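You operate a simulated robot arm through the tools that you are given. There is no shell and no other tool. Be economical: measure what you need, move in short steps, check, and stop when the job is done.

Carry out the task below with a simulated two-armed robot. There is one attempt and no reset: what you move stays moved.

JOB
Plug and fill the rinse tank, rinse the green reel and stand it on the drip rack.
Fine: fill over the FILL line, never over MAX, and shut the tap. Set down upright: what you pick out. Where these are worked on the way, their far stop is far enough and under half their travel is too little: tank tap.

It is judged by the outcome, as a careful person would: the job done as asked, and still so three seconds after it is handed in. It fails if anything else is knocked over, pushed out of place, dropped, spilled or broken.

ROBOT AND FRAMES
Two 7-joint arms with fingered hands on one trunk, on a base that drives. Base frame: it is fixed to the floor where the robot stands at the start and does not move with it; the origin is under the middle of the robot, x ahead of it, y to its left, z up; the surface under the hand at the start is at about z = 0.85. Lengths are in m, angles in degrees, forces in N, time in s.
The left shoulder is at the start at [0.099, 0.128, 1.086], the right one opposite. Places, roughly: drip rack [0.7, -0.3, 0.9]; inside of the tank drain [0.6, 0.4, 0.7]; rinse tank [0.7, 0, 0.5]; stop valve [0.4, 0.4, 0.7]; tank tap [0.4, 0.2, 0.7]. Payload 5 kg a hand.
The tool frame of a hand sits at the grasp point between the pads (the TCP): z along the fingers, y along the line on which they close. The tips reach 0.037 m beyond it. The gripper opens to 0.124 m. The gripper's body begins 0.043 m behind the TCP. The gripper is a hand of 3 fingers: y runs from the thumb to the fingers, the wrist lies at [-0.021, -0.116, -0.203] in the tool frame, and closing takes about 1.5 s.
Orientation is that of the tool frame in the base frame, as a unit quaternion [w, x, y, z]. With the fingers straight down and the wrist toward the robot, the tool's x, y and z point along [0, 1, 0], [1, 0, 0] and [0, 0, -1] of the base frame.

CONTROLS
- The arms move only by the tool play_rows. It takes "left_deltas", "right_deltas" or both (then of equal length, played together; a hand with none holds still); each is a list of rows, each a list of 6 numbers: the shift along the tool's x, y, z in units of 200 mm (1.0 is 200 mm), then the turn, a rotation vector about the tool's x, y, z in units of 120 degrees (1.0 is 120 degrees). In form: [[tx, ty, tz, rx, ry, rz], ...]. A call has 1 to 10 rows; each row is the pose to reach, as a shift and turn from the pose commanded when the call began, along the tool's axes at that moment. "left_claw" and "right_claw" are, for a hand that has rows, the finger opening in m, from 0 to 0.124, set as the call begins (left out, the last holds). A call with a number of a shift or a turn outside -1 to 1 is refused whole. A row lasts 0.2 s, in which the tool goes at most 0.05 m and 8.6 degrees; a call with a longer step from one row to the next is refused whole, and so is a gripper value outside its range. A pose out of reach is approached as far as the arm can. The call stops where the force on the tool passes 40 N (or 10 N more than at its start, if that is more) or the arm is blocked; 0.2 s more then pass. Each finger travels about 0.045 m/s and halts on what it meets, pressing with about 22 N; the grip force reading is that of the motor and also rises with nothing between the fingers. The clock runs only during rows and for 0.2 s after the last one: add rows that repeat a pose to give the fingers time. The reply holds the time, the measured pose of the TCP, the force on the tool along the base axes, the opening and the grip force, in the units named above and with some noise, with the torque about the TCP (base axes, N m) and any sound that the robot's microphone picked up.
- Cameras (640 x 400 px; columns grow to the right, rows downward): "scene" is now at [0.2714, -0.0004, 1.2431]; the picture's right is [-0.07, -1.00, 0.00], its down [-0.62, 0.05, -0.79] and it looks along [0.78, -0.06, -0.62] (base axes); focal length 214 px, centre (320, 200). "left" rides on the left gripper at [-0.072, -0.104, -0.154] in its tool frame; the picture's right is [-0.83, -0.26, 0.49], its down [0.51, -0.72, 0.47] and it looks along [0.23, 0.64, 0.73] (tool axes); focal length 243 px, centre (320, 200). "right" rides on the right gripper at [0.072, -0.104, -0.154] in its tool frame; the picture's right is [-0.83, 0.26, -0.49], its down [-0.51, -0.72, 0.47] and it looks along [-0.23, 0.64, 0.73] (tool axes); focal length 243 px, centre (320, 200).
- snapshot(camera): a new picture of that camera. It takes no simulated time.
- move_column(by): slides the trunk up (or, below 0, down) by that many m; the arms and the scene camera ride with it, the base frame stays. It gives what a move gives, with no picture.
- drive_base(legs): drives the robot by 1 to 6 legs, each [ahead, left, turn to the left] in m, m and degrees, along the robot's own axes; the way and the turn of a leg run together, so that a leg with both is an arc; at most 1.5 m and 180 degrees a leg. The arms and the cameras ride along, it lands a little off, and it stops where it bumps. It gives what a move gives.
- set_fingers(index, middle, thumb_bend, thumb_turn, hand): sets how far each is bent, from 0 (flat) to 100 (curled in); at 30 the hand is open as for a grip, at 70 the pads meet at the TCP. One left out holds its place. A second passes; each finger stops where it meets its share of the squeeze, and holds until it gets a number again. A gripper value or a shape takes the hand back. It gives what a move gives, with no picture; readings hold the bend of each and the force on the fingers (four entries, about 0 where the hand has none), thumb and palm. thumb_turn goes from beside the hand (0) to across from the fingers (100), as for a grip.
- preshape(shape, hand): the hand has 3 fingers and takes this shape, open, in about a second: jaw (thumb against the fingers, like two jaws); tri (thumb and two fingers); tip (a fingertip pinch); poke (one finger out to press); point (the index stretched); flat (the hand flat); cup (the hand cupped); fist (a fist). The gripper value then closes the fingers along that shape, each until it touches; the sizes above hold for jaw. It gives what a move gives, with no picture.
- turn_head(pan, tilt): turns the head with the scene camera to pan (to the left, within 80 degrees either way) and tilt (down, from -29 to 69), counted from straight ahead of the robot. It gives what a move gives.
- point_at(camera, pixels): for up to 12 pixels [column, row] of the newest picture of that camera ("zoom" is the newest enlarged one), the place [x, y, z] in the base frame of the surface seen there, good to about 0.003 m, but the place of the scene camera against the robot may be out by one fixed shift of up to 0.012 m in any direction. It takes no simulated time.
- enlarge(camera, box): a new picture of the part [left, top, right, bottom] of that camera's present view, enlarged. It takes no simulated time.
- hand_in(): hands the job in; it is judged then, once.

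Go step by step. Measure first, check grasps and placings, and put right what went wrong. The budget is 80 turns and 70 pictures, counting those below and the enlarged ones. Unless the task says otherwise, let go and move clear before handing in, and close with one line.

The tools are called after "Request:" by a JSON object that holds its "fn" and its "kwargs". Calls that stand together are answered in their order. play_rows: Moves the arms, as the interface text tells. Its arguments: {"type":"object","properties":{"left_deltas":{"type":"array"},"left_claw":{"type":"number"},"right_deltas":{"type":"array"},"right_claw":{"type":"number"}},"required":[]} The other tools are called the same way: move_column (by) slides the trunk up or down; preshape (shape, hand) gives the hand a shape; set_fingers (index, middle, thumb_bend, thumb_turn, hand) moves the fingers one by one; drive_base (legs) drives the base; turn_head (pan, tilt) turns the head that bears the scene camera; snapshot (camera) takes a picture; point_at (camera, pixels) gives the place of the surface under pixels of a picture; enlarge (camera, box) takes an enlarged picture of a part of a camera's view; hand_in () hands the job in.

At the start:

```text
clock: 0.0
left_tcp_pos: [0.6073, 0.5341, 1.1605]
left_ee_rot: [0.0, 0.707, 0.707, 0.001]
left_ft_force: [-0.2, -1.0, -0.4]
left_moment: [-0.02, 0.02, 0.04]
left_finger_gap: 0.1235
left_gripper_force: 0.0
left_shape: jaw
left_bend: [30.0, 30.0, 30.0, 98.0]
left_finger forces: [0.0, 0.0, 0.1, 0.0, 0.0, 0.0]
right_tcp_pos: [0.6919, -0.0498, 1.174]
right_ee_rot: [0.0, 0.707, 0.707, 0.0]
right_ft_force: [0.3, 0.3, 0.1]
right_moment: [0.04, 0.0, 0.01]
right_finger_gap: 0.1239
right_gripper_force: 0.0
right_shape: jaw
right_bend: [30.0, 30.0, 30.0, 98.0]
right_finger forces: [0.0, 0.1, 0.0, 0.0, 0.1, 0.0]
trunk travel left (down, up): [-0.275, 0.288]
robot x, y, heading: [0.0034, 0.0028, 0.2]
head pan, tilt: [-4.2, 38.1]
```

scene: 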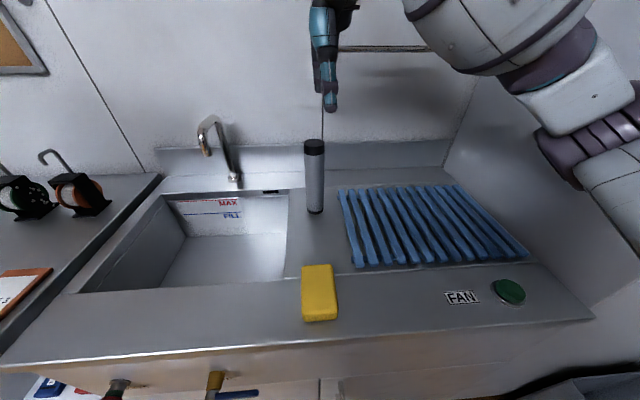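
right: 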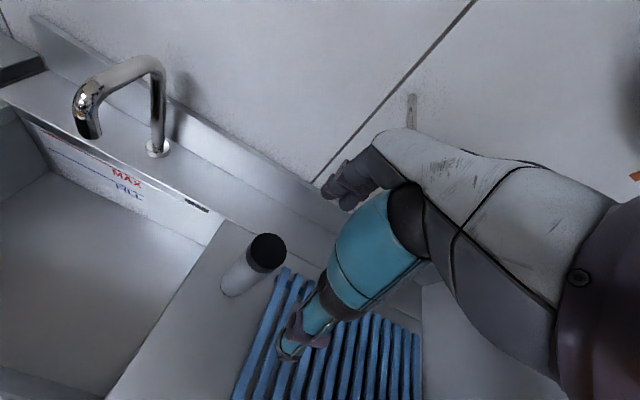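
left: 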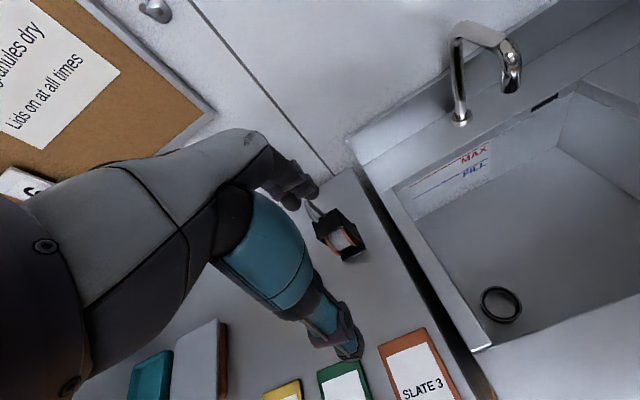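

The first pictures show the tank, a grey cylinder with a black end (probably the standpipe plug), reels at the left edge and valves under the front lip. I look left and down to find the green reel and the valves.

Request:
{"fn": "turn_head", "kwargs": {"pan": 40, "tilt": 35}}

Request:
{"fn": "snapshot", "kwargs": {"camera": "scene"}}

Request:
{"fn": "turn_head", "kwargs": {"pan": 15, "tilt": 65}}

Request:
{"fn": "snapshot", "kwargs": {"camera": "scene"}}

```text
clock: 1.1
left_tcp_pos: [0.6061, 0.5338, 1.1588]
left_ee_rot: [0.0, 0.707, 0.708, -0.001]
left_ft_force: [0.4, 0.1, -0.7]
left_moment: [-0.01, -0.02, -0.01]
left_finger_gap: 0.1232
left_gripper_force: 0.1
left_shape: jaw
left_bend: [30.0, 30.0, 30.0, 98.0]
left_finger forces: [0.0, 0.0, 0.0, 0.0, 0.1, 0.0]
right_tcp_pos: [0.6925, -0.0505, 1.1737]
right_ee_rot: [0.0, 0.708, 0.707, 0.0]
right_ft_force: [0.3, -0.1, 0.0]
right_moment: [0.02, -0.01, 0.0]
right_finger_gap: 0.1236
right_gripper_force: 0.0
right_shape: jaw
right_bend: [30.0, 30.0, 30.0, 98.0]
right_finger forces: [0.0, 0.0, 0.1, 0.0, 0.1, 0.1]
trunk travel left (down, up): [-0.275, 0.288]
robot x, y, heading: [0.0009, 0.0011, -0.0]
head pan, tilt: [40.0, 35.0]
```

```text
66 pictures are left
```

scene: 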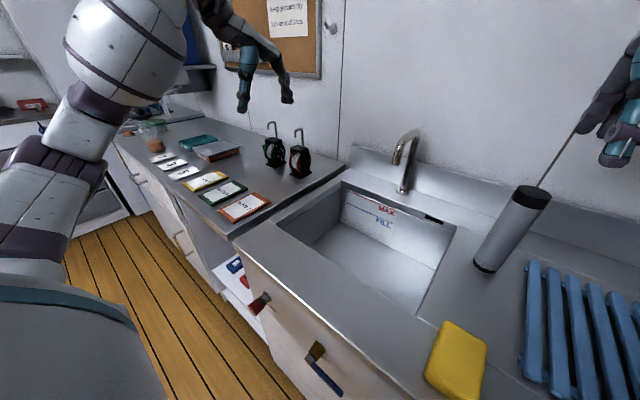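

```text
clock: 2.1
left_tcp_pos: [0.6064, 0.5336, 1.1588]
left_ee_rot: [0.0, 0.708, 0.707, 0.0]
left_ft_force: [-0.2, 0.1, 0.2]
left_moment: [0.01, 0.01, 0.01]
left_finger_gap: 0.1239
left_gripper_force: 0.1
left_shape: jaw
left_bend: [30.0, 30.0, 30.0, 98.0]
left_finger forces: [0.0, 0.0, 0.0, 0.0, 0.1, 0.0]
right_tcp_pos: [0.6915, -0.0497, 1.1735]
right_ee_rot: [0.0, 0.707, 0.707, 0.0]
right_ft_force: [0.1, -0.6, -0.4]
right_moment: [0.02, -0.01, 0.0]
right_finger_gap: 0.1237
right_gripper_force: 0.1
right_shape: jaw
right_bend: [30.0, 30.0, 30.0, 98.0]
right_finger forces: [0.0, 0.1, 0.0, 0.0, 0.0, 0.0]
trunk travel left (down, up): [-0.275, 0.288]
robot x, y, heading: [-0.0004, 0.0039, -0.1]
head pan, tilt: [15.0, 65.0]
```

```text
65 pictures are left
```

scene: 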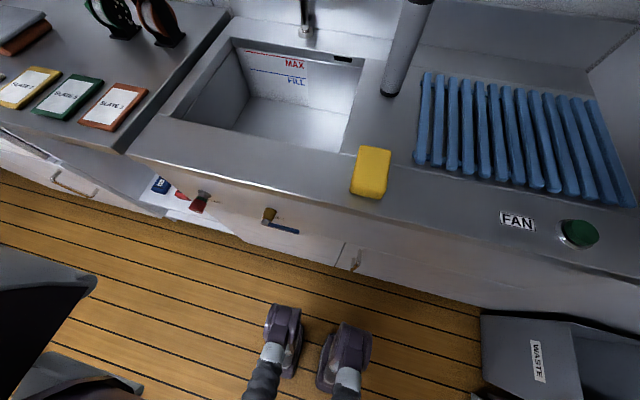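

The left reel at about (115,15) looks greenish and the right one reddish. I enlarge the reels, valves and tank.

Request:
{"fn": "enlarge", "kwargs": {"camera": "scene", "box": [140, 160, 320, 260]}}

Request:
{"fn": "point_at", "kwargs": {"camera": "scene", "pixels": [[203, 193], [199, 204], [269, 212], [265, 220], [297, 231], [230, 40], [364, 62], [343, 152], [172, 118], [280, 120], [300, 90], [240, 185]]}}

Request:
{"fn": "turn_head", "kwargs": {"pan": 30, "tilt": 30}}

Request:
{"fn": "enlarge", "kwargs": {"camera": "scene", "box": [170, 120, 350, 240]}}

Request:
{"fn": "snapshot", "kwargs": {"camera": "scene"}}

```text
3.56 times, centred on (230, 210) of scene
```

zoom: 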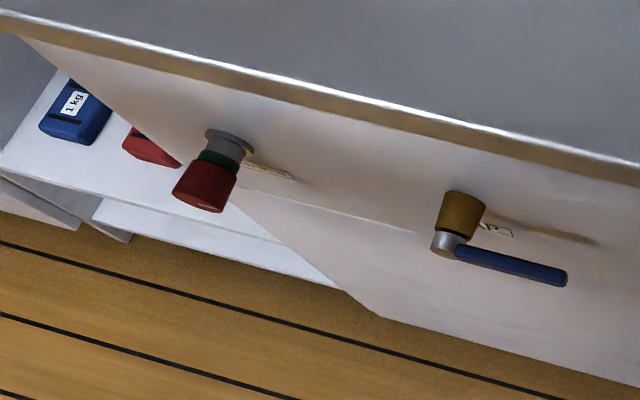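

```text
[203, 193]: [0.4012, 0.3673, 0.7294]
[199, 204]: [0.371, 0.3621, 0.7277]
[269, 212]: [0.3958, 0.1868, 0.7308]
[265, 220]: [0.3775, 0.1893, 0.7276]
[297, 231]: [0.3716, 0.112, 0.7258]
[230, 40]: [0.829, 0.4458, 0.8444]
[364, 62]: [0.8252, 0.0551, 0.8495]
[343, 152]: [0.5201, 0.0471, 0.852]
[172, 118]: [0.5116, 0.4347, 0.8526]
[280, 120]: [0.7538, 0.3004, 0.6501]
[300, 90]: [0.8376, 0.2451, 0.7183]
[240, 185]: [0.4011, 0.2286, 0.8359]
```

```text
clock: 3.1
left_tcp_pos: [0.6069, 0.5352, 1.1601]
left_ee_rot: [0.0, 0.707, 0.707, 0.0]
left_ft_force: [-0.5, 0.0, 0.7]
left_moment: [0.0, 0.02, -0.01]
left_finger_gap: 0.1237
left_gripper_force: 0.1
left_shape: jaw
left_bend: [30.0, 30.0, 30.0, 98.0]
left_finger forces: [0.0, 0.1, 0.1, 0.0, 0.1, 0.1]
right_tcp_pos: [0.6923, -0.0493, 1.1734]
right_ee_rot: [0.0, 0.707, 0.707, 0.0]
right_ft_force: [-0.2, -0.9, 0.2]
right_moment: [-0.01, 0.01, -0.04]
right_finger_gap: 0.1238
right_gripper_force: 0.1
right_shape: jaw
right_bend: [30.0, 30.0, 30.0, 98.0]
right_finger forces: [0.0, 0.1, 0.0, 0.0, 0.0, 0.0]
trunk travel left (down, up): [-0.275, 0.288]
robot x, y, heading: [0.0013, -0.0001, 0.1]
head pan, tilt: [30.0, 30.0]
```

```text
3.33 times, centred on (260, 180) of scene
```

zoom: 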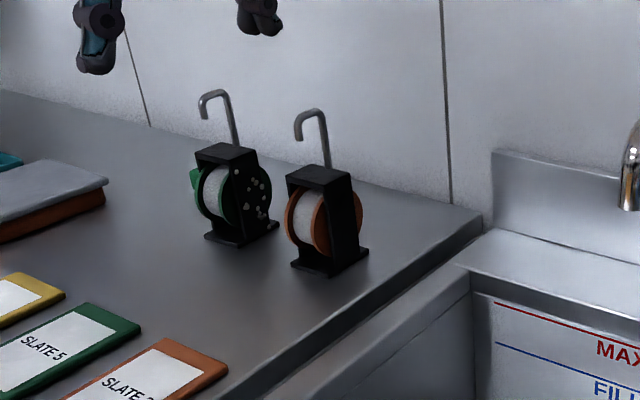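

```text
62 pictures are left
```

scene: 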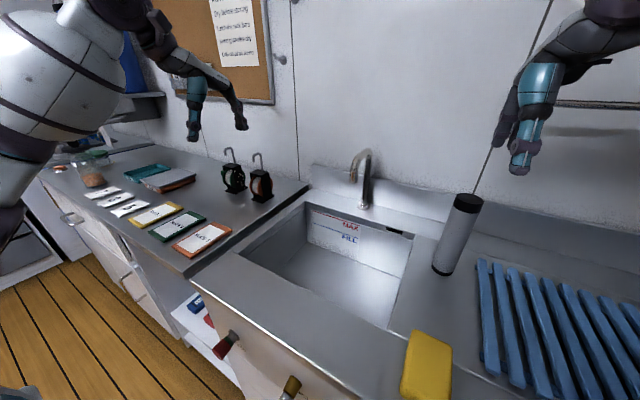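

The left reel is green with dirt specks. Both reels have a hook handle on top. I measure the reels, the standpipe plug and the drain.

Request:
{"fn": "point_at", "kwargs": {"camera": "zoom", "pixels": [[203, 98], [215, 92], [230, 115], [236, 142], [225, 150], [200, 155], [250, 158], [208, 236], [240, 243], [278, 225], [318, 172], [305, 120]]}}

Request:
{"fn": "point_at", "kwargs": {"camera": "scene", "pixels": [[470, 198], [468, 205], [460, 230], [443, 272], [435, 268], [352, 178], [360, 152], [366, 205], [480, 272], [405, 395], [430, 335], [450, 335]]}}

Request:
{"fn": "snapshot", "kwargs": {"camera": "left"}}

```text
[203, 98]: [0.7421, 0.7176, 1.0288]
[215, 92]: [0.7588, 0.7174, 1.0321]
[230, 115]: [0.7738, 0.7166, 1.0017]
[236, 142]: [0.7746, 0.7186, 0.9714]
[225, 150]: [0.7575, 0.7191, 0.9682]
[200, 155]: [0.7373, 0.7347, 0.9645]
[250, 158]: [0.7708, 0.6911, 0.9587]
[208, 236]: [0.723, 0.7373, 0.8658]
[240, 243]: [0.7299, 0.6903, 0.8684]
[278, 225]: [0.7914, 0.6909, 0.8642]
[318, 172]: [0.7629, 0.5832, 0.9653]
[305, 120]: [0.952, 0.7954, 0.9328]
```

```text
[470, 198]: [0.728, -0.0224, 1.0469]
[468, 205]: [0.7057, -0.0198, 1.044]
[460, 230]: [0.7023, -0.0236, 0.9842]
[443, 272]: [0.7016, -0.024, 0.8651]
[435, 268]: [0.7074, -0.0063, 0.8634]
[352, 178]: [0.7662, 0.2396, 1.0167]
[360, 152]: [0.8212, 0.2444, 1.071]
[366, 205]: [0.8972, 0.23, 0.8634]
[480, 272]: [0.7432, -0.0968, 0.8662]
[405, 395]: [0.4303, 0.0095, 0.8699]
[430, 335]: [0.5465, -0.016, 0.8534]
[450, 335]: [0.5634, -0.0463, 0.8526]
```

```text
61 pictures are left
```

left: 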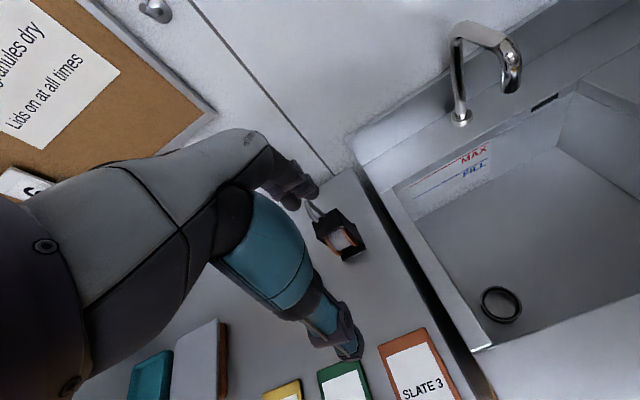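

The tank drain shows as a black ring at (500,305) in the left picture. I measure it, the fill lines and the tap spout.

Request:
{"fn": "point_at", "kwargs": {"camera": "left", "pixels": [[500, 305], [484, 303], [519, 307], [502, 289], [500, 321], [460, 250], [475, 157], [473, 170], [512, 90], [460, 120], [435, 350], [572, 305]]}}

Request:
{"fn": "enlarge", "kwargs": {"camera": "left", "box": [440, 255, 560, 345]}}

Request:
{"fn": "snapshot", "kwargs": {"camera": "right"}}

```text
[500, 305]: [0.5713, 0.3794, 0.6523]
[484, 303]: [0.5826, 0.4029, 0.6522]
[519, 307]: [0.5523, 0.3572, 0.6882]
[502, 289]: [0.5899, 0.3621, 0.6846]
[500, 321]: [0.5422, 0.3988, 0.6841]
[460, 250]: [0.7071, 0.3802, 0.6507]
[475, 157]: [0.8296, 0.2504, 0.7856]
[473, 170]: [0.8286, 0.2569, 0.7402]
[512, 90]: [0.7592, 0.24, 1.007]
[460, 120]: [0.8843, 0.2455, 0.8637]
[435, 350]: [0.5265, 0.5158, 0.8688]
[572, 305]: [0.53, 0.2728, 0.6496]
```

```text
4.44 times, centred on (500, 300) of left
```

zoom: 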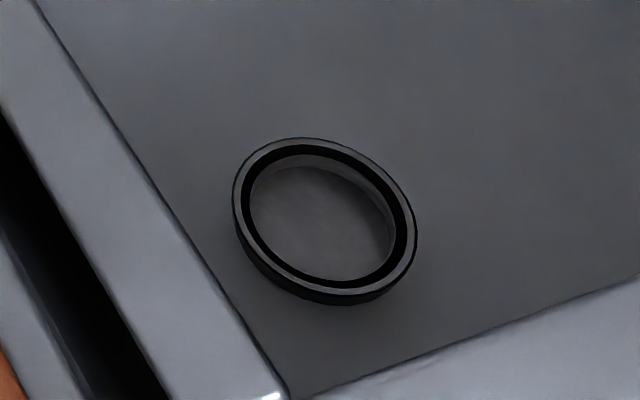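

```text
59 pictures are left
```

right: 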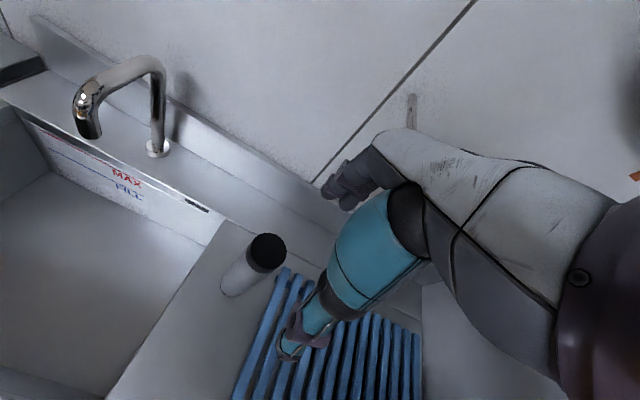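

The drain is a raised collar. I measure its rim in the enlarged picture and the standpipe's top.

Request:
{"fn": "point_at", "kwargs": {"camera": "zoom", "pixels": [[238, 190], [411, 240], [325, 141], [330, 291], [320, 230], [246, 200], [402, 235], [345, 150], [285, 275], [130, 60], [280, 385], [640, 285]]}}

Request:
{"fn": "enlarge", "kwargs": {"camera": "right", "box": [205, 220, 305, 310]}}

Request:
{"fn": "point_at", "kwargs": {"camera": "right", "pixels": [[266, 251], [249, 250], [283, 251], [266, 236], [264, 268], [245, 272], [232, 290], [195, 203], [130, 183], [140, 195], [60, 148], [130, 170]]}}

```text
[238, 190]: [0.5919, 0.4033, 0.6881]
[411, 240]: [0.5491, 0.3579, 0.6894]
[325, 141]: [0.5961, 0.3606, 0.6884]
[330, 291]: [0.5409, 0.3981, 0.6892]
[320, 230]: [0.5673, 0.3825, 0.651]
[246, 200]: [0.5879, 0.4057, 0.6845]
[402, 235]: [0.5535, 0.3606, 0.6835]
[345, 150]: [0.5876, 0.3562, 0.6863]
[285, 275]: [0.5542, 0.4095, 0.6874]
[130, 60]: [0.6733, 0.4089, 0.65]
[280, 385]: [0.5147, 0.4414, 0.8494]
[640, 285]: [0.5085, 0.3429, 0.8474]
```

```text
4.44 times, centred on (255, 265) of right
```

zoom: 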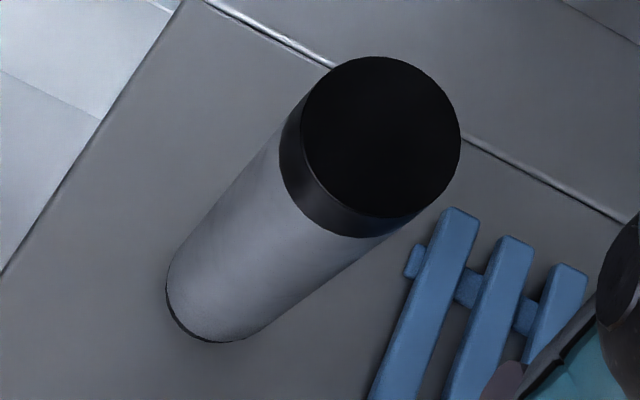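

```text
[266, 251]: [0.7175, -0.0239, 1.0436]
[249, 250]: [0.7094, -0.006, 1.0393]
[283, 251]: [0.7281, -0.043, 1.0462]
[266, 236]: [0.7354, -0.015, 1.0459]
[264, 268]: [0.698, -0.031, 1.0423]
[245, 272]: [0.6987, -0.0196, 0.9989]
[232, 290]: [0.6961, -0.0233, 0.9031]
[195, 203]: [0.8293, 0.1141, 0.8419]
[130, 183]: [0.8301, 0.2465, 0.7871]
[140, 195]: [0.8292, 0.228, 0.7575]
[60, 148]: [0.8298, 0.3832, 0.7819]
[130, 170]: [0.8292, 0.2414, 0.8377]
```

The pipe stands at (0.718,-0.023), 43 mm wide with its top at z 1.045. The drain collar is at (0.570,0.380), rim z 0.688. Next I back up and lower the trunk to look at the valves on the front.

Request:
{"fn": "drive_base", "kwargs": {"legs": [[-0.45, 0, 0]]}}

Request:
{"fn": "turn_head", "kwargs": {"pan": 20, "tilt": 35}}

Request:
{"fn": "snapshot", "kwargs": {"camera": "scene"}}

```text
clock: 5.8
left_tcp_pos: [0.1635, 0.5325, 1.1586]
left_ee_rot: [0.0, 0.708, 0.706, -0.001]
left_ft_force: [0.3, -0.5, 0.2]
left_moment: [0.01, 0.02, 0.01]
left_finger_gap: 0.1233
left_gripper_force: 0.1
left_shape: jaw
left_bend: [30.0, 30.0, 30.0, 98.0]
left_finger forces: [0.0, 0.0, 0.1, 0.0, 0.0, 0.0]
right_tcp_pos: [0.2459, -0.05, 1.174]
right_ee_rot: [0.0, 0.708, 0.706, 0.0]
right_ft_force: [0.3, 0.7, -0.2]
right_moment: [-0.01, -0.01, -0.01]
right_finger_gap: 0.1236
right_gripper_force: 0.1
right_shape: jaw
right_bend: [30.0, 30.0, 30.0, 98.0]
right_finger forces: [0.0, 0.0, 0.1, 0.0, 0.0, 0.0]
trunk travel left (down, up): [-0.275, 0.288]
robot x, y, heading: [-0.4466, 0.002, -0.2]
head pan, tilt: [30.0, 30.0]
```

```text
clock: 6.5
left_tcp_pos: [0.1623, 0.5316, 1.1583]
left_ee_rot: [-0.001, 0.708, 0.706, 0.0]
left_ft_force: [-0.2, 0.1, -0.4]
left_moment: [-0.01, 0.0, 0.01]
left_finger_gap: 0.1239
left_gripper_force: 0.0
left_shape: jaw
left_bend: [30.0, 30.0, 30.0, 98.0]
left_finger forces: [0.0, 0.1, 0.1, 0.0, 0.1, 0.1]
right_tcp_pos: [0.245, -0.052, 1.1737]
right_ee_rot: [0.0, 0.708, 0.706, 0.0]
right_ft_force: [-0.1, -0.2, 0.2]
right_moment: [0.02, 0.03, 0.0]
right_finger_gap: 0.1236
right_gripper_force: 0.0
right_shape: jaw
right_bend: [30.0, 30.0, 30.0, 98.0]
right_finger forces: [0.1, 0.0, 0.0, 0.1, 0.1, 0.0]
trunk travel left (down, up): [-0.275, 0.288]
robot x, y, heading: [-0.4459, 0.0026, -0.1]
head pan, tilt: [20.0, 35.0]
```

```text
57 pictures are left
```

scene: 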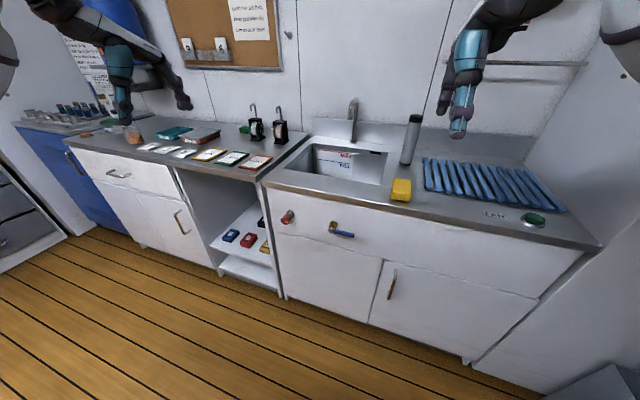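

Request:
{"fn": "enlarge", "kwargs": {"camera": "scene", "box": [262, 190, 382, 265]}}

Request:
{"fn": "point_at", "kwargs": {"camera": "zoom", "pixels": [[100, 135], [140, 145], [135, 120], [370, 195], [400, 205], [460, 237], [500, 250], [250, 200], [570, 120], [60, 160], [530, 290], [430, 210]]}}

Request:
{"fn": "enlarge", "kwargs": {"camera": "scene", "box": [400, 100, 620, 260]}}

```text
5.33 times, centred on (322, 228) of scene
```

zoom: 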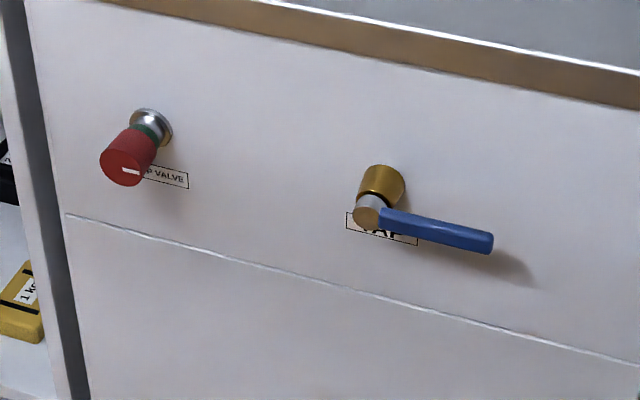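

```text
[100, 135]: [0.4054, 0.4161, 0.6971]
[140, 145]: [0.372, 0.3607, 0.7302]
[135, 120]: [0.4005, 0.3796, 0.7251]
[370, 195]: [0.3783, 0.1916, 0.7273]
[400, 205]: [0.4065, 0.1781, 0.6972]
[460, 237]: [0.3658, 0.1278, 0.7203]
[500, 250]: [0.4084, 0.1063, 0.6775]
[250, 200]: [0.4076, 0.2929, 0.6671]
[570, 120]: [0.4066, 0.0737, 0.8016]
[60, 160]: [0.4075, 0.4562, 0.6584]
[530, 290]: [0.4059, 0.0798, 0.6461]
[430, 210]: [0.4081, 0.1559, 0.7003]
```

```text
2.50 times, centred on (510, 180) of scene
```

zoom: 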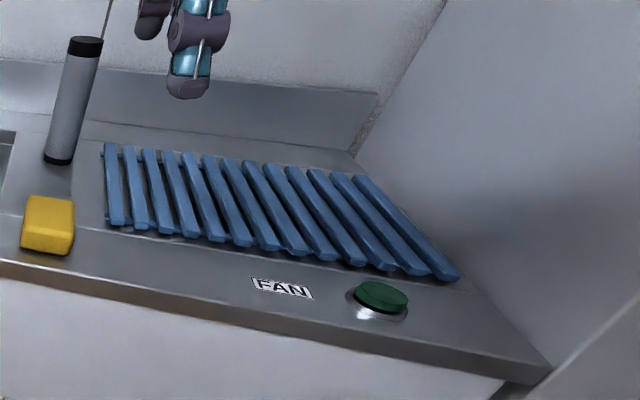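

The labels read STOP VALVE (green band showing, likely open) and TAP (lever pointing right). Before driving right I check where the right side wall and the bin are.

Request:
{"fn": "point_at", "kwargs": {"camera": "zoom", "pixels": [[520, 200], [360, 140], [112, 160], [112, 225], [130, 150], [140, 225], [155, 155], [165, 230], [450, 275], [380, 300], [72, 45], [60, 160]]}}

Request:
{"fn": "turn_head", "kwargs": {"pan": -50, "tilt": 35}}

Request:
{"fn": "snapshot", "kwargs": {"camera": "scene"}}

```text
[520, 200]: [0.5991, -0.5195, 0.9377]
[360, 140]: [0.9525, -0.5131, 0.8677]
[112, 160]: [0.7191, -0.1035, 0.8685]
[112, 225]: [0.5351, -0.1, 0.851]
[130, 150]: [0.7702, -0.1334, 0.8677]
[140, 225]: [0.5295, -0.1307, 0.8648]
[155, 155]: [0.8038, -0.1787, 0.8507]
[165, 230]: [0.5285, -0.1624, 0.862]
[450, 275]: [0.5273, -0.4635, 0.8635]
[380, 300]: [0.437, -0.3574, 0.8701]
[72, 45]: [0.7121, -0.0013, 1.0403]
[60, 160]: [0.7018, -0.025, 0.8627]
```

```text
clock: 7.9
left_tcp_pos: [0.1616, 0.5337, 1.1586]
left_ee_rot: [0.0, 0.708, 0.706, 0.0]
left_ft_force: [0.0, -0.5, -0.6]
left_moment: [0.0, 0.04, 0.0]
left_finger_gap: 0.1235
left_gripper_force: 0.0
left_shape: jaw
left_bend: [30.0, 30.0, 30.0, 98.0]
left_finger forces: [0.1, 0.0, 0.0, 0.0, 0.0, 0.1]
right_tcp_pos: [0.2449, -0.0516, 1.1726]
right_ee_rot: [-0.001, 0.708, 0.706, 0.0]
right_ft_force: [0.3, -0.8, -0.5]
right_moment: [-0.02, -0.03, 0.04]
right_finger_gap: 0.1235
right_gripper_force: 0.0
right_shape: jaw
right_bend: [30.0, 30.0, 30.0, 98.0]
right_finger forces: [0.0, 0.0, 0.0, 0.0, 0.1, 0.0]
trunk travel left (down, up): [-0.275, 0.288]
robot x, y, heading: [-0.4417, 0.0017, -0.3]
head pan, tilt: [-50.0, 35.0]
```

```text
54 pictures are left
```

scene: 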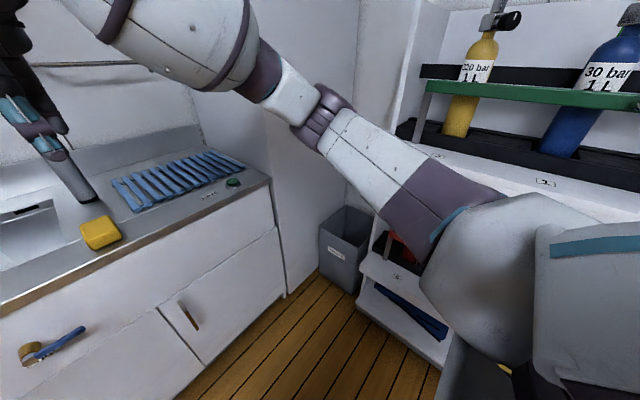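

The side wall is at y≈-0.515, so I'll avoid driving right. I'll use the right hand throughout with the base moved left: first to about (-0.12, 0.28) for the standpipe.

Request:
{"fn": "drive_base", "kwargs": {"legs": [[0, 0.28, 0], [0.32, 0, 0]]}}

Request:
{"fn": "turn_head", "kwargs": {"pan": -15, "tilt": 38}}

Request:
{"fn": "snapshot", "kwargs": {"camera": "scene"}}

```text
clock: 12.7
left_tcp_pos: [0.4757, 0.8139, 1.1593]
left_ee_rot: [0.0, 0.707, 0.707, 0.0]
left_ft_force: [0.6, -0.1, 0.0]
left_moment: [0.01, -0.03, 0.0]
left_finger_gap: 0.1238
left_gripper_force: 0.1
left_shape: jaw
left_bend: [30.0, 30.0, 30.0, 98.0]
left_finger forces: [0.0, 0.0, 0.0, 0.0, 0.1, 0.0]
right_tcp_pos: [0.5593, 0.2303, 1.1736]
right_ee_rot: [0.0, 0.708, 0.706, 0.0]
right_ft_force: [-1.0, 0.2, 0.5]
right_moment: [0.01, 0.0, 0.01]
right_finger_gap: 0.124
right_gripper_force: 0.0
right_shape: jaw
right_bend: [30.0, 30.0, 30.0, 98.0]
right_finger forces: [0.0, 0.0, 0.0, 0.0, 0.0, 0.0]
trunk travel left (down, up): [-0.275, 0.288]
robot x, y, heading: [-0.1313, 0.2802, -0.2]
head pan, tilt: [-50.0, 35.0]
```

```text
clock: 13.7
left_tcp_pos: [0.4761, 0.8137, 1.1591]
left_ee_rot: [0.0, 0.707, 0.707, 0.0]
left_ft_force: [0.5, -0.3, 0.0]
left_moment: [0.01, -0.01, -0.04]
left_finger_gap: 0.1239
left_gripper_force: 0.0
left_shape: jaw
left_bend: [30.0, 30.0, 30.0, 98.0]
left_finger forces: [0.1, 0.0, 0.0, 0.0, 0.0, 0.0]
right_tcp_pos: [0.5602, 0.2285, 1.175]
right_ee_rot: [-0.001, 0.708, 0.706, 0.0]
right_ft_force: [0.5, 0.0, -0.3]
right_moment: [0.02, 0.02, -0.01]
right_finger_gap: 0.124
right_gripper_force: 0.1
right_shape: jaw
right_bend: [30.0, 30.0, 30.0, 98.0]
right_finger forces: [0.1, 0.0, 0.1, 0.0, 0.1, 0.0]
trunk travel left (down, up): [-0.275, 0.288]
robot x, y, heading: [-0.1293, 0.2839, -0.1]
head pan, tilt: [-15.0, 38.0]
```

```text
53 pictures are left
```

scene: 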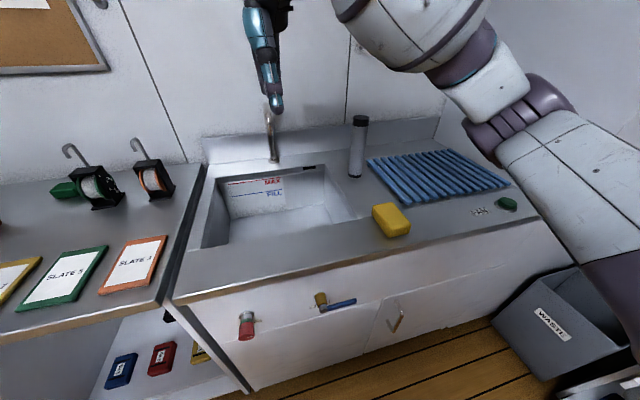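

Base is at (-0.13,0.28). I move the right hand over the pipe in two calls.

Request:
{"fn": "play_rows", "kwargs": {"right_deltas": [[-0.16, 0.1, 0, 0, 0, 0], [-0.33, 0.2, 0, 0, 0, 0], [-0.5, 0.31, 0, 0, 0, 0], [-0.66, 0.41, 0, 0, 0, 0], [-0.83, 0.52, 0, 0, 0, 0], [-1.0, 0.62, 0, 0, 0, 0]], "right_claw": 0.11}}

Request:
{"fn": "play_rows", "kwargs": {"right_deltas": [[-0.13, 0.08, 0, 0, 0, 0], [-0.263, 0.17, 0, 0, 0, 0], [-0.263, 0.17, 0, 0, 0, 0]]}}

Request:
{"fn": "snapshot", "kwargs": {"camera": "right"}}

```text
clock: 15.1
left_tcp_pos: [0.4771, 0.8128, 1.1583]
left_ee_rot: [0.0, 0.708, 0.707, 0.0]
left_ft_force: [0.7, 0.5, 0.3]
left_moment: [0.02, 0.01, -0.01]
left_finger_gap: 0.1237
left_gripper_force: 0.0
left_shape: jaw
left_bend: [30.0, 30.0, 30.0, 98.0]
left_finger forces: [0.0, 0.1, 0.0, 0.0, 0.0, 0.0]
right_tcp_pos: [0.6854, 0.0264, 1.1729]
right_ee_rot: [0.0, 0.708, 0.706, -0.001]
right_ft_force: [0.4, -0.2, -0.2]
right_moment: [0.05, -0.02, 0.01]
right_finger_gap: 0.1101
right_gripper_force: 0.1
right_shape: jaw
right_bend: [27.0, 32.0, 39.0, 98.0]
right_finger forces: [0.1, 0.1, 0.0, 0.0, 0.0, 0.0]
trunk travel left (down, up): [-0.275, 0.288]
robot x, y, heading: [-0.1321, 0.2822, -0.2]
head pan, tilt: [-15.0, 38.0]
```

```text
clock: 15.9
left_tcp_pos: [0.4759, 0.8147, 1.1591]
left_ee_rot: [0.0, 0.708, 0.706, 0.0]
left_ft_force: [-1.1, -0.6, -0.3]
left_moment: [-0.05, 0.01, -0.04]
left_finger_gap: 0.1237
left_gripper_force: 0.0
left_shape: jaw
left_bend: [30.0, 30.0, 30.0, 98.0]
left_finger forces: [0.1, 0.0, 0.0, 0.0, 0.0, 0.0]
right_tcp_pos: [0.7167, -0.0228, 1.1744]
right_ee_rot: [0.001, 0.708, 0.707, 0.0]
right_ft_force: [-0.1, -0.2, 0.4]
right_moment: [-0.04, -0.03, -0.02]
right_finger_gap: 0.1103
right_gripper_force: 0.1
right_shape: jaw
right_bend: [27.0, 32.0, 39.0, 98.0]
right_finger forces: [0.1, 0.0, 0.0, 0.1, 0.0, 0.0]
trunk travel left (down, up): [-0.275, 0.288]
robot x, y, heading: [-0.1304, 0.2786, 0.1]
head pan, tilt: [-15.0, 38.0]
```

```text
52 pictures are left
```

right: 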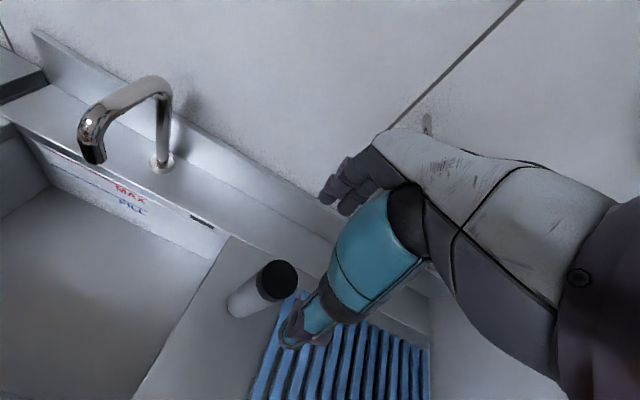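

The pipe's top shows at (278,278); I measure it again from this closer view.

Request:
{"fn": "point_at", "kwargs": {"camera": "right", "pixels": [[278, 278], [261, 277], [296, 278], [279, 262], [277, 296]]}}

```text
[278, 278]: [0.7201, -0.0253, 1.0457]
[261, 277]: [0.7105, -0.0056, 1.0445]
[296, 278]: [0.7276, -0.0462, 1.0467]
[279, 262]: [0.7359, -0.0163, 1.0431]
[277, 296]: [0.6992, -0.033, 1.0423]
```

Centre is (0.719,-0.0255). I go down so the TCP is about 22 mm below its top.

Request:
{"fn": "play_rows", "kwargs": {"right_deltas": [[-0.012, 0.01, 0.2, 0, 0, 0], [-0.012, 0.01, 0.4, 0, 0, 0], [-0.012, 0.01, 0.6, 0, 0, 0], [-0.012, 0.01, 0.7, 0, 0, 0], [-0.012, 0.01, 0.757, 0, 0, 0], [-0.012, 0.01, 0.757, 0, 0, 0]]}}

Request:
{"fn": "snapshot", "kwargs": {"camera": "right"}}

```text
clock: 17.3
left_tcp_pos: [0.4765, 0.814, 1.1589]
left_ee_rot: [-0.001, 0.708, 0.706, 0.001]
left_ft_force: [0.3, -0.2, 0.9]
left_moment: [0.04, -0.01, 0.01]
left_finger_gap: 0.1237
left_gripper_force: 0.0
left_shape: jaw
left_bend: [30.0, 30.0, 30.0, 98.0]
left_finger forces: [0.1, 0.1, 0.0, 0.0, 0.0, 0.0]
right_tcp_pos: [0.7195, -0.0244, 1.0219]
right_ee_rot: [0.0, 0.708, 0.706, 0.0]
right_ft_force: [0.3, -0.1, 0.0]
right_moment: [0.01, -0.01, -0.01]
right_finger_gap: 0.1104
right_gripper_force: 0.1
right_shape: jaw
right_bend: [27.0, 32.0, 39.0, 98.0]
right_finger forces: [0.0, 0.0, 0.1, 0.0, 0.1, 0.0]
trunk travel left (down, up): [-0.275, 0.288]
robot x, y, heading: [-0.1267, 0.2793, -0.1]
head pan, tilt: [-15.0, 38.0]
```

```text
51 pictures are left
```

right: 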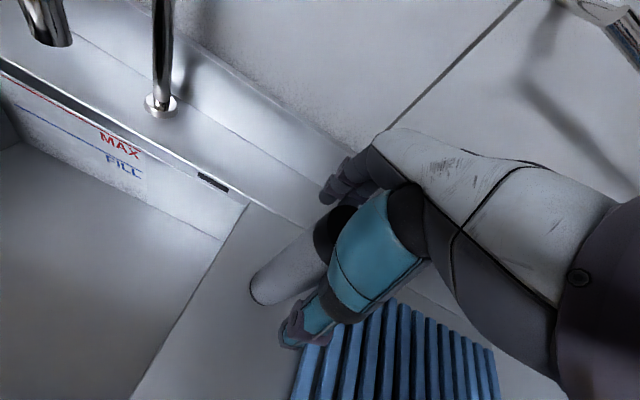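

The pipe sits between thumb and fingers, so I close the hand.

Request:
{"fn": "play_rows", "kwargs": {"right_deltas": [[0, 0, 0, 0, 0, 0], [0, 0, 0, 0, 0, 0], [0, 0, 0, 0, 0, 0], [0, 0, 0, 0, 0, 0], [0, 0, 0, 0, 0, 0], [0, 0, 0, 0, 0, 0], [0, 0, 0, 0, 0, 0], [0, 0, 0, 0, 0, 0], [0, 0, 0, 0, 0, 0]], "right_claw": 0.02}}

Request:
{"fn": "play_rows", "kwargs": {"right_deltas": [[0, 0, -0.05, 0, 0, 0], [0, 0, -0.1, 0, 0, 0], [0, 0, -0.2, 0, 0, 0], [0, 0, -0.3, 0, 0, 0], [0, 0, -0.3, 0, 0, 0]]}}

Request:
{"fn": "snapshot", "kwargs": {"camera": "scene"}}

```text
clock: 19.3
left_tcp_pos: [0.4767, 0.8145, 1.1592]
left_ee_rot: [0.0, 0.708, 0.706, -0.001]
left_ft_force: [-0.1, -0.3, 0.4]
left_moment: [0.01, 0.03, -0.01]
left_finger_gap: 0.1238
left_gripper_force: 0.1
left_shape: jaw
left_bend: [30.0, 30.0, 30.0, 98.0]
left_finger forces: [0.0, 0.1, 0.0, 0.0, 0.1, 0.1]
right_tcp_pos: [0.7209, -0.0246, 1.0216]
right_ee_rot: [0.0, 0.708, 0.706, 0.0]
right_ft_force: [0.1, 0.8, -0.4]
right_moment: [-0.01, -0.01, 0.01]
right_finger_gap: 0.0385
right_gripper_force: 22.1
right_shape: jaw
right_bend: [74.0, 54.0, 73.0, 100.0]
right_finger forces: [12.1, 6.6, 0.0, 0.0, 19.7, 0.0]
trunk travel left (down, up): [-0.275, 0.288]
robot x, y, heading: [-0.1322, 0.278, -0.3]
head pan, tilt: [-15.0, 38.0]
```

```text
clock: 20.5
left_tcp_pos: [0.4761, 0.8132, 1.1595]
left_ee_rot: [0.0, 0.708, 0.706, 0.0]
left_ft_force: [-0.3, 0.2, 0.8]
left_moment: [0.0, 0.03, 0.02]
left_finger_gap: 0.1237
left_gripper_force: 0.0
left_shape: jaw
left_bend: [30.0, 30.0, 30.0, 98.0]
left_finger forces: [0.1, 0.0, 0.0, 0.0, 0.0, 0.1]
right_tcp_pos: [0.7194, -0.0248, 1.0812]
right_ee_rot: [0.0, 0.708, 0.706, 0.0]
right_ft_force: [-0.4, -0.1, -2.9]
right_moment: [0.03, -0.02, 0.01]
right_finger_gap: 0.0387
right_gripper_force: 22.1
right_shape: jaw
right_bend: [74.0, 54.0, 73.0, 100.0]
right_finger forces: [12.3, 6.7, 0.1, 0.0, 19.6, 0.1]
trunk travel left (down, up): [-0.275, 0.288]
robot x, y, heading: [-0.1296, 0.2777, -0.2]
head pan, tilt: [-15.0, 38.0]
```

```text
50 pictures are left
```

scene: 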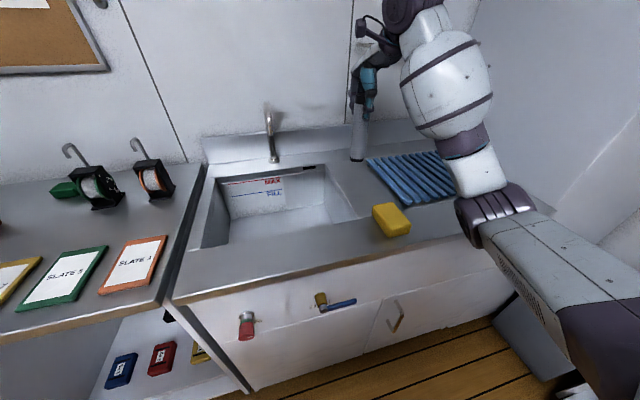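

It lifted cleanly with a 3 N weight. I move back to x≈0.57, then left towards the drain.

Request:
{"fn": "play_rows", "kwargs": {"right_deltas": [[0, -0.2, 0, 0, 0, 0], [0, -0.4, 0, 0, 0, 0], [0, -0.6, 0, 0, 0, 0], [0, -0.745, 0, 0, 0, 0], [0.2, -0.745, 0, 0, 0, 0], [0.4, -0.745, 0, 0, 0, 0], [0.6, -0.745, 0, 0, 0, 0], [0.8, -0.745, 0, 0, 0, 0], [1.0, -0.745, 0, 0, 0, 0]]}}

Request:
{"fn": "play_rows", "kwargs": {"right_deltas": [[0.2, 0, 0, 0, 0, 0], [0.4, 0, 0, 0, 0, 0], [0.6, 0, 0, 0, 0, 0], [0.8, 0, 0, 0, 0, 0], [1.0, 0, 0, 0, 0, 0], [1.0, 0, 0, 0, 0, 0]]}}

Request:
{"fn": "snapshot", "kwargs": {"camera": "right"}}

Request:
{"fn": "snapshot", "kwargs": {"camera": "scene"}}

```text
clock: 22.5
left_tcp_pos: [0.4767, 0.816, 1.1586]
left_ee_rot: [0.0, 0.708, 0.707, -0.001]
left_ft_force: [-0.3, 0.2, 0.6]
left_moment: [-0.04, 0.04, -0.02]
left_finger_gap: 0.1236
left_gripper_force: 0.0
left_shape: jaw
left_bend: [30.0, 30.0, 30.0, 98.0]
left_finger forces: [0.1, 0.1, 0.1, 0.0, 0.0, 0.1]
right_tcp_pos: [0.573, 0.1766, 1.0834]
right_ee_rot: [0.001, 0.708, 0.706, -0.001]
right_ft_force: [0.2, 0.1, -2.3]
right_moment: [-0.08, -0.01, 0.0]
right_finger_gap: 0.0385
right_gripper_force: 22.1
right_shape: jaw
right_bend: [74.0, 54.0, 73.0, 100.0]
right_finger forces: [12.3, 7.1, 0.0, 0.0, 19.5, 0.0]
trunk travel left (down, up): [-0.275, 0.288]
robot x, y, heading: [-0.1315, 0.2797, 0.2]
head pan, tilt: [-15.0, 38.0]
```

```text
clock: 23.9
left_tcp_pos: [0.4773, 0.8118, 1.1595]
left_ee_rot: [0.0, 0.707, 0.707, 0.001]
left_ft_force: [0.3, 0.3, 0.1]
left_moment: [0.04, 0.03, -0.01]
left_finger_gap: 0.1238
left_gripper_force: 0.0
left_shape: jaw
left_bend: [30.0, 30.0, 30.0, 98.0]
left_finger forces: [0.1, 0.1, 0.0, 0.1, 0.0, 0.0]
right_tcp_pos: [0.5721, 0.3748, 1.0845]
right_ee_rot: [0.0, 0.708, 0.707, 0.0]
right_ft_force: [0.0, -1.0, -2.4]
right_moment: [0.04, 0.0, -0.01]
right_finger_gap: 0.0383
right_gripper_force: 22.0
right_shape: jaw
right_bend: [74.0, 54.0, 73.0, 100.0]
right_finger forces: [12.4, 7.1, 0.1, 0.0, 19.3, 0.1]
trunk travel left (down, up): [-0.275, 0.288]
robot x, y, heading: [-0.1329, 0.2776, -0.1]
head pan, tilt: [-15.0, 38.0]
```

```text
49 pictures are left
```

right: 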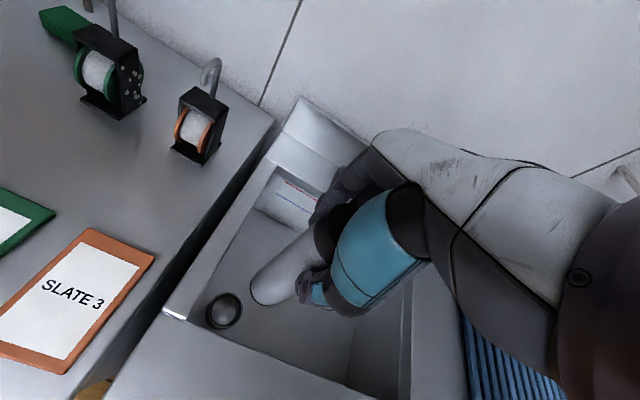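

```text
48 pictures are left
```

scene: 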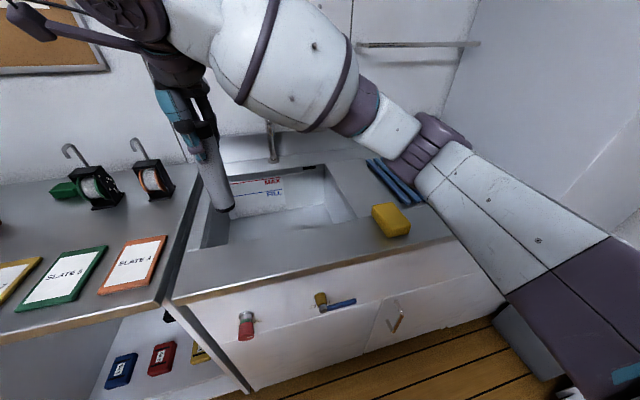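

The pipe is near the drain, seen at (223,310) in the right picture. I measure the pipe's lower end and the collar from here.

Request:
{"fn": "enlarge", "kwargs": {"camera": "right", "box": [180, 200, 360, 340]}}

Request:
{"fn": "point_at", "kwargs": {"camera": "right", "pixels": [[224, 310], [207, 310], [240, 310], [223, 295], [221, 327], [254, 293], [272, 302], [251, 281], [262, 300], [300, 225], [318, 265], [285, 260]]}}

Request:
{"fn": "point_at", "kwargs": {"camera": "scene", "pixels": [[225, 208], [212, 207], [234, 205], [203, 170], [216, 168], [218, 185]]}}

```text
2.86 times, centred on (270, 270) of right
```

zoom: 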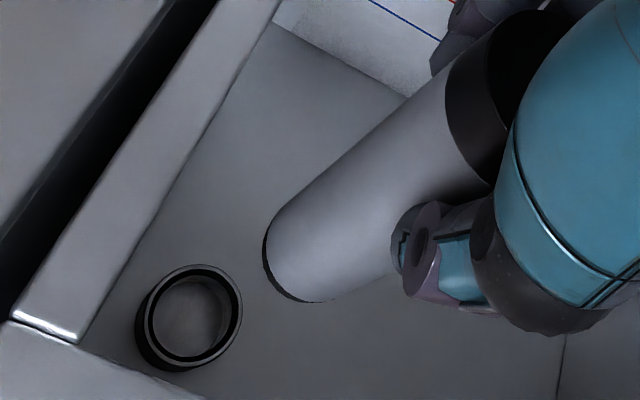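

```text
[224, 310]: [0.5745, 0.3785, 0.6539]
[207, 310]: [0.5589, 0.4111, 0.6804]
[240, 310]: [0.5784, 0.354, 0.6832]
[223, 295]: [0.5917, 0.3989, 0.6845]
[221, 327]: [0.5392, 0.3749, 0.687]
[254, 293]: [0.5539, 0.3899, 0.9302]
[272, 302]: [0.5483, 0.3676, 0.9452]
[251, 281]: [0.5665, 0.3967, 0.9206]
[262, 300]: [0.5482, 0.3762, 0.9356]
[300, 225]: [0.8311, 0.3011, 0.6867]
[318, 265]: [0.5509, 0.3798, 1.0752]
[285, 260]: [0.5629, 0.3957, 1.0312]
```

```text
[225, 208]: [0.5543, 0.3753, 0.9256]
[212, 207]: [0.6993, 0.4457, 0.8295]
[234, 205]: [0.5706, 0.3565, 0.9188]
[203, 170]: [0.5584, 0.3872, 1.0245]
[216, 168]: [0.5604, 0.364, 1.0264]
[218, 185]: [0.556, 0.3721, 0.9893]
```

By fitting circles, the pipe's bottom centre is (0.5695,0.3745) and the collar's is (0.569,0.381). I shift 6 mm left and go down 0.2 m, stopping just above the collar.

Request:
{"fn": "play_rows", "kwargs": {"right_deltas": [[0.032, -0.003, 0, 0, 0, 0], [0.032, -0.003, 0.2, 0, 0, 0], [0.032, -0.003, 0.4, 0, 0, 0], [0.032, -0.003, 0.6, 0, 0, 0], [0.032, -0.003, 0.8, 0, 0, 0], [0.032, -0.003, 1.0, 0, 0, 0], [0.032, -0.003, 1.0, 0, 0, 0]]}}

Request:
{"fn": "enlarge", "kwargs": {"camera": "right", "box": [200, 200, 360, 320]}}

Request:
{"fn": "enlarge", "kwargs": {"camera": "scene", "box": [160, 120, 320, 280]}}

```text
clock: 25.7
left_tcp_pos: [0.4413, 0.8191, 1.1699]
left_ee_rot: [0.013, 0.712, 0.702, 0.006]
left_ft_force: [0.6, 1.4, -1.1]
left_moment: [-0.07, 0.05, -0.03]
left_finger_gap: 0.1241
left_gripper_force: 0.1
left_shape: jaw
left_bend: [30.0, 30.0, 30.0, 98.0]
left_finger forces: [0.0, 0.0, 0.2, 0.0, 0.0, 0.0]
right_tcp_pos: [0.5385, 0.3804, 0.8983]
right_ee_rot: [0.015, 0.713, 0.701, 0.004]
right_ft_force: [1.3, 1.1, -3.9]
right_moment: [0.03, 0.06, -0.02]
right_finger_gap: 0.0379
right_gripper_force: 21.9
right_shape: jaw
right_bend: [74.0, 54.0, 74.0, 100.0]
right_finger forces: [13.5, 8.2, 0.0, 0.0, 20.7, 0.1]
trunk travel left (down, up): [-0.275, 0.288]
robot x, y, heading: [-0.1408, 0.2835, -0.9]
head pan, tilt: [-15.0, 38.0]
stopped in row 7 (right hand): the arm was blocked; the commanded pose is now the measured one
```

```text
3.33 times, centred on (280, 260) of right
```

zoom: 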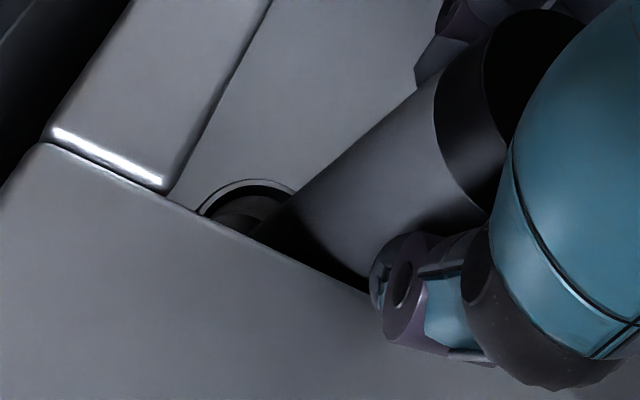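

```text
2.50 times, centred on (240, 200) of scene
```

zoom: 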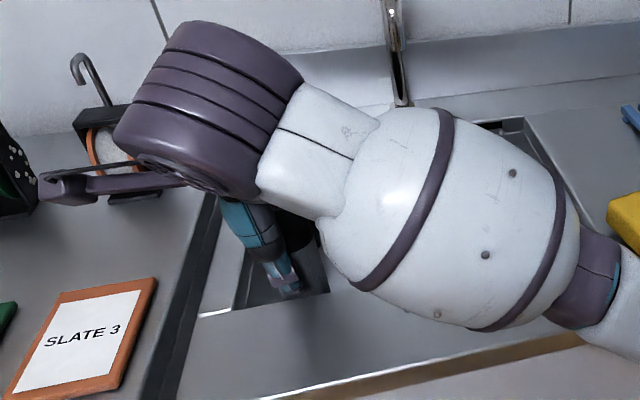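

The arm's forearm was blocked by the counter and pushed the base slightly back. I lift straight up again and raise the trunk so that the elbow stays higher.

Request:
{"fn": "play_rows", "kwargs": {"right_deltas": [[0, 0, -0.2, 0, 0, 0], [0, 0, -0.4, 0, 0, 0], [0, 0, -0.6, 0, 0, 0], [0, 0, -0.8, 0, 0, 0], [0, 0, -0.9, 0, 0, 0], [0, 0, -0.9, 0, 0, 0]]}}

Request:
{"fn": "move_column", "kwargs": {"by": 0.2}}

Request:
{"fn": "snapshot", "kwargs": {"camera": "scene"}}

```text
clock: 27.1
left_tcp_pos: [0.4764, 0.81, 1.1591]
left_ee_rot: [0.0, 0.71, 0.704, 0.0]
left_ft_force: [-0.2, 0.1, 0.3]
left_moment: [-0.05, 0.03, -0.02]
left_finger_gap: 0.124
left_gripper_force: 0.1
left_shape: jaw
left_bend: [30.0, 30.0, 30.0, 98.0]
left_finger forces: [0.0, 0.0, 0.1, 0.0, 0.0, 0.0]
right_tcp_pos: [0.5648, 0.3753, 1.0572]
right_ee_rot: [-0.002, 0.71, 0.704, -0.002]
right_ft_force: [-0.4, -1.2, -3.5]
right_moment: [0.01, 0.02, 0.01]
right_finger_gap: 0.0387
right_gripper_force: 22.0
right_shape: jaw
right_bend: [74.0, 53.0, 74.0, 100.0]
right_finger forces: [13.9, 9.1, 0.0, 0.0, 21.6, 0.0]
trunk travel left (down, up): [-0.275, 0.288]
robot x, y, heading: [-0.1382, 0.2822, -0.4]
head pan, tilt: [-15.0, 38.0]
```

```text
clock: 29.2
left_tcp_pos: [0.478, 0.8108, 1.3586]
left_ee_rot: [0.0, 0.71, 0.704, -0.001]
left_ft_force: [1.2, -0.1, -0.7]
left_moment: [0.02, -0.01, 0.0]
left_finger_gap: 0.1241
left_gripper_force: 0.1
left_shape: jaw
left_bend: [30.0, 30.0, 30.0, 98.0]
left_finger forces: [0.1, 0.1, 0.1, 0.0, 0.0, 0.1]
right_tcp_pos: [0.5651, 0.3788, 1.2563]
right_ee_rot: [-0.002, 0.71, 0.704, -0.004]
right_ft_force: [-0.6, 0.2, -3.4]
right_moment: [0.02, 0.04, -0.02]
right_finger_gap: 0.0385
right_gripper_force: 22.1
right_shape: jaw
right_bend: [74.0, 53.0, 74.0, 100.0]
right_finger forces: [13.9, 9.2, 0.0, 0.0, 21.5, 0.1]
trunk travel left (down, up): [-0.475, 0.088]
robot x, y, heading: [-0.1357, 0.2831, -0.6]
head pan, tilt: [-15.0, 38.0]
```

```text
44 pictures are left
```

scene: 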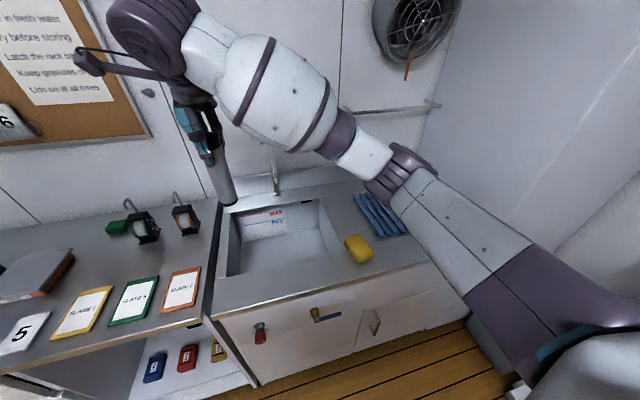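

The trunk is up by 0.2. There is a notice on the board and a green part on the green reel, so I enlarge both before going on.

Request:
{"fn": "enlarge", "kwargs": {"camera": "scene", "box": [0, 0, 140, 120]}}

Request:
{"fn": "enlarge", "kwargs": {"camera": "scene", "box": [90, 180, 210, 260]}}

Request:
{"fn": "point_at", "kwargs": {"camera": "zoom", "pixels": [[130, 225], [190, 240], [100, 255], [180, 275], [215, 110], [255, 215], [340, 290], [300, 160], [190, 130], [250, 330], [480, 150], [490, 110]]}}

```text
3.33 times, centred on (70, 60) of scene
```

zoom: 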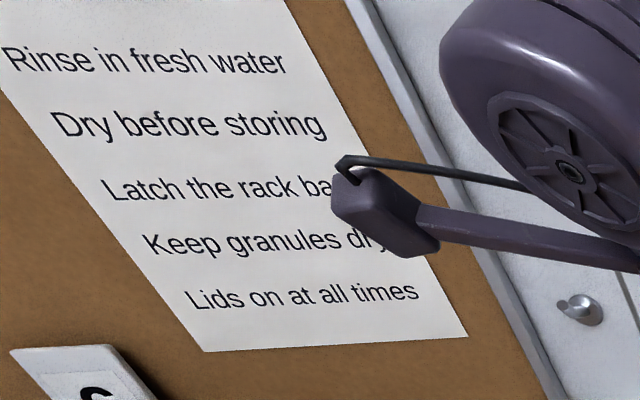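

```text
5.00 times, centred on (150, 220) of scene
```

zoom: 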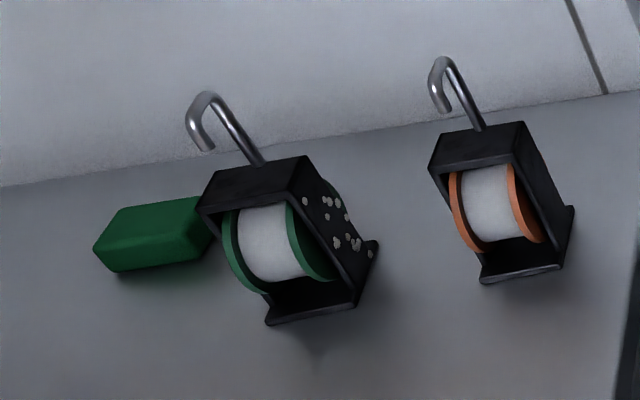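

```text
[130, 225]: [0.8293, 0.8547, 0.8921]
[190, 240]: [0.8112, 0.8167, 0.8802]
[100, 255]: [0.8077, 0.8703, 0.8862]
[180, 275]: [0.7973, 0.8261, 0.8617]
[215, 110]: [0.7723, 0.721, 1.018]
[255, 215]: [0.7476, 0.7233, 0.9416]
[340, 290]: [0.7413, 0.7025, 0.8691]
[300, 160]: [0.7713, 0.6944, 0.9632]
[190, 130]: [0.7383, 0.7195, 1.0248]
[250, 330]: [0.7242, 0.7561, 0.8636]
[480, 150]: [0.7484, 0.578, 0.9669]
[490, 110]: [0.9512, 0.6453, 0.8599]
```

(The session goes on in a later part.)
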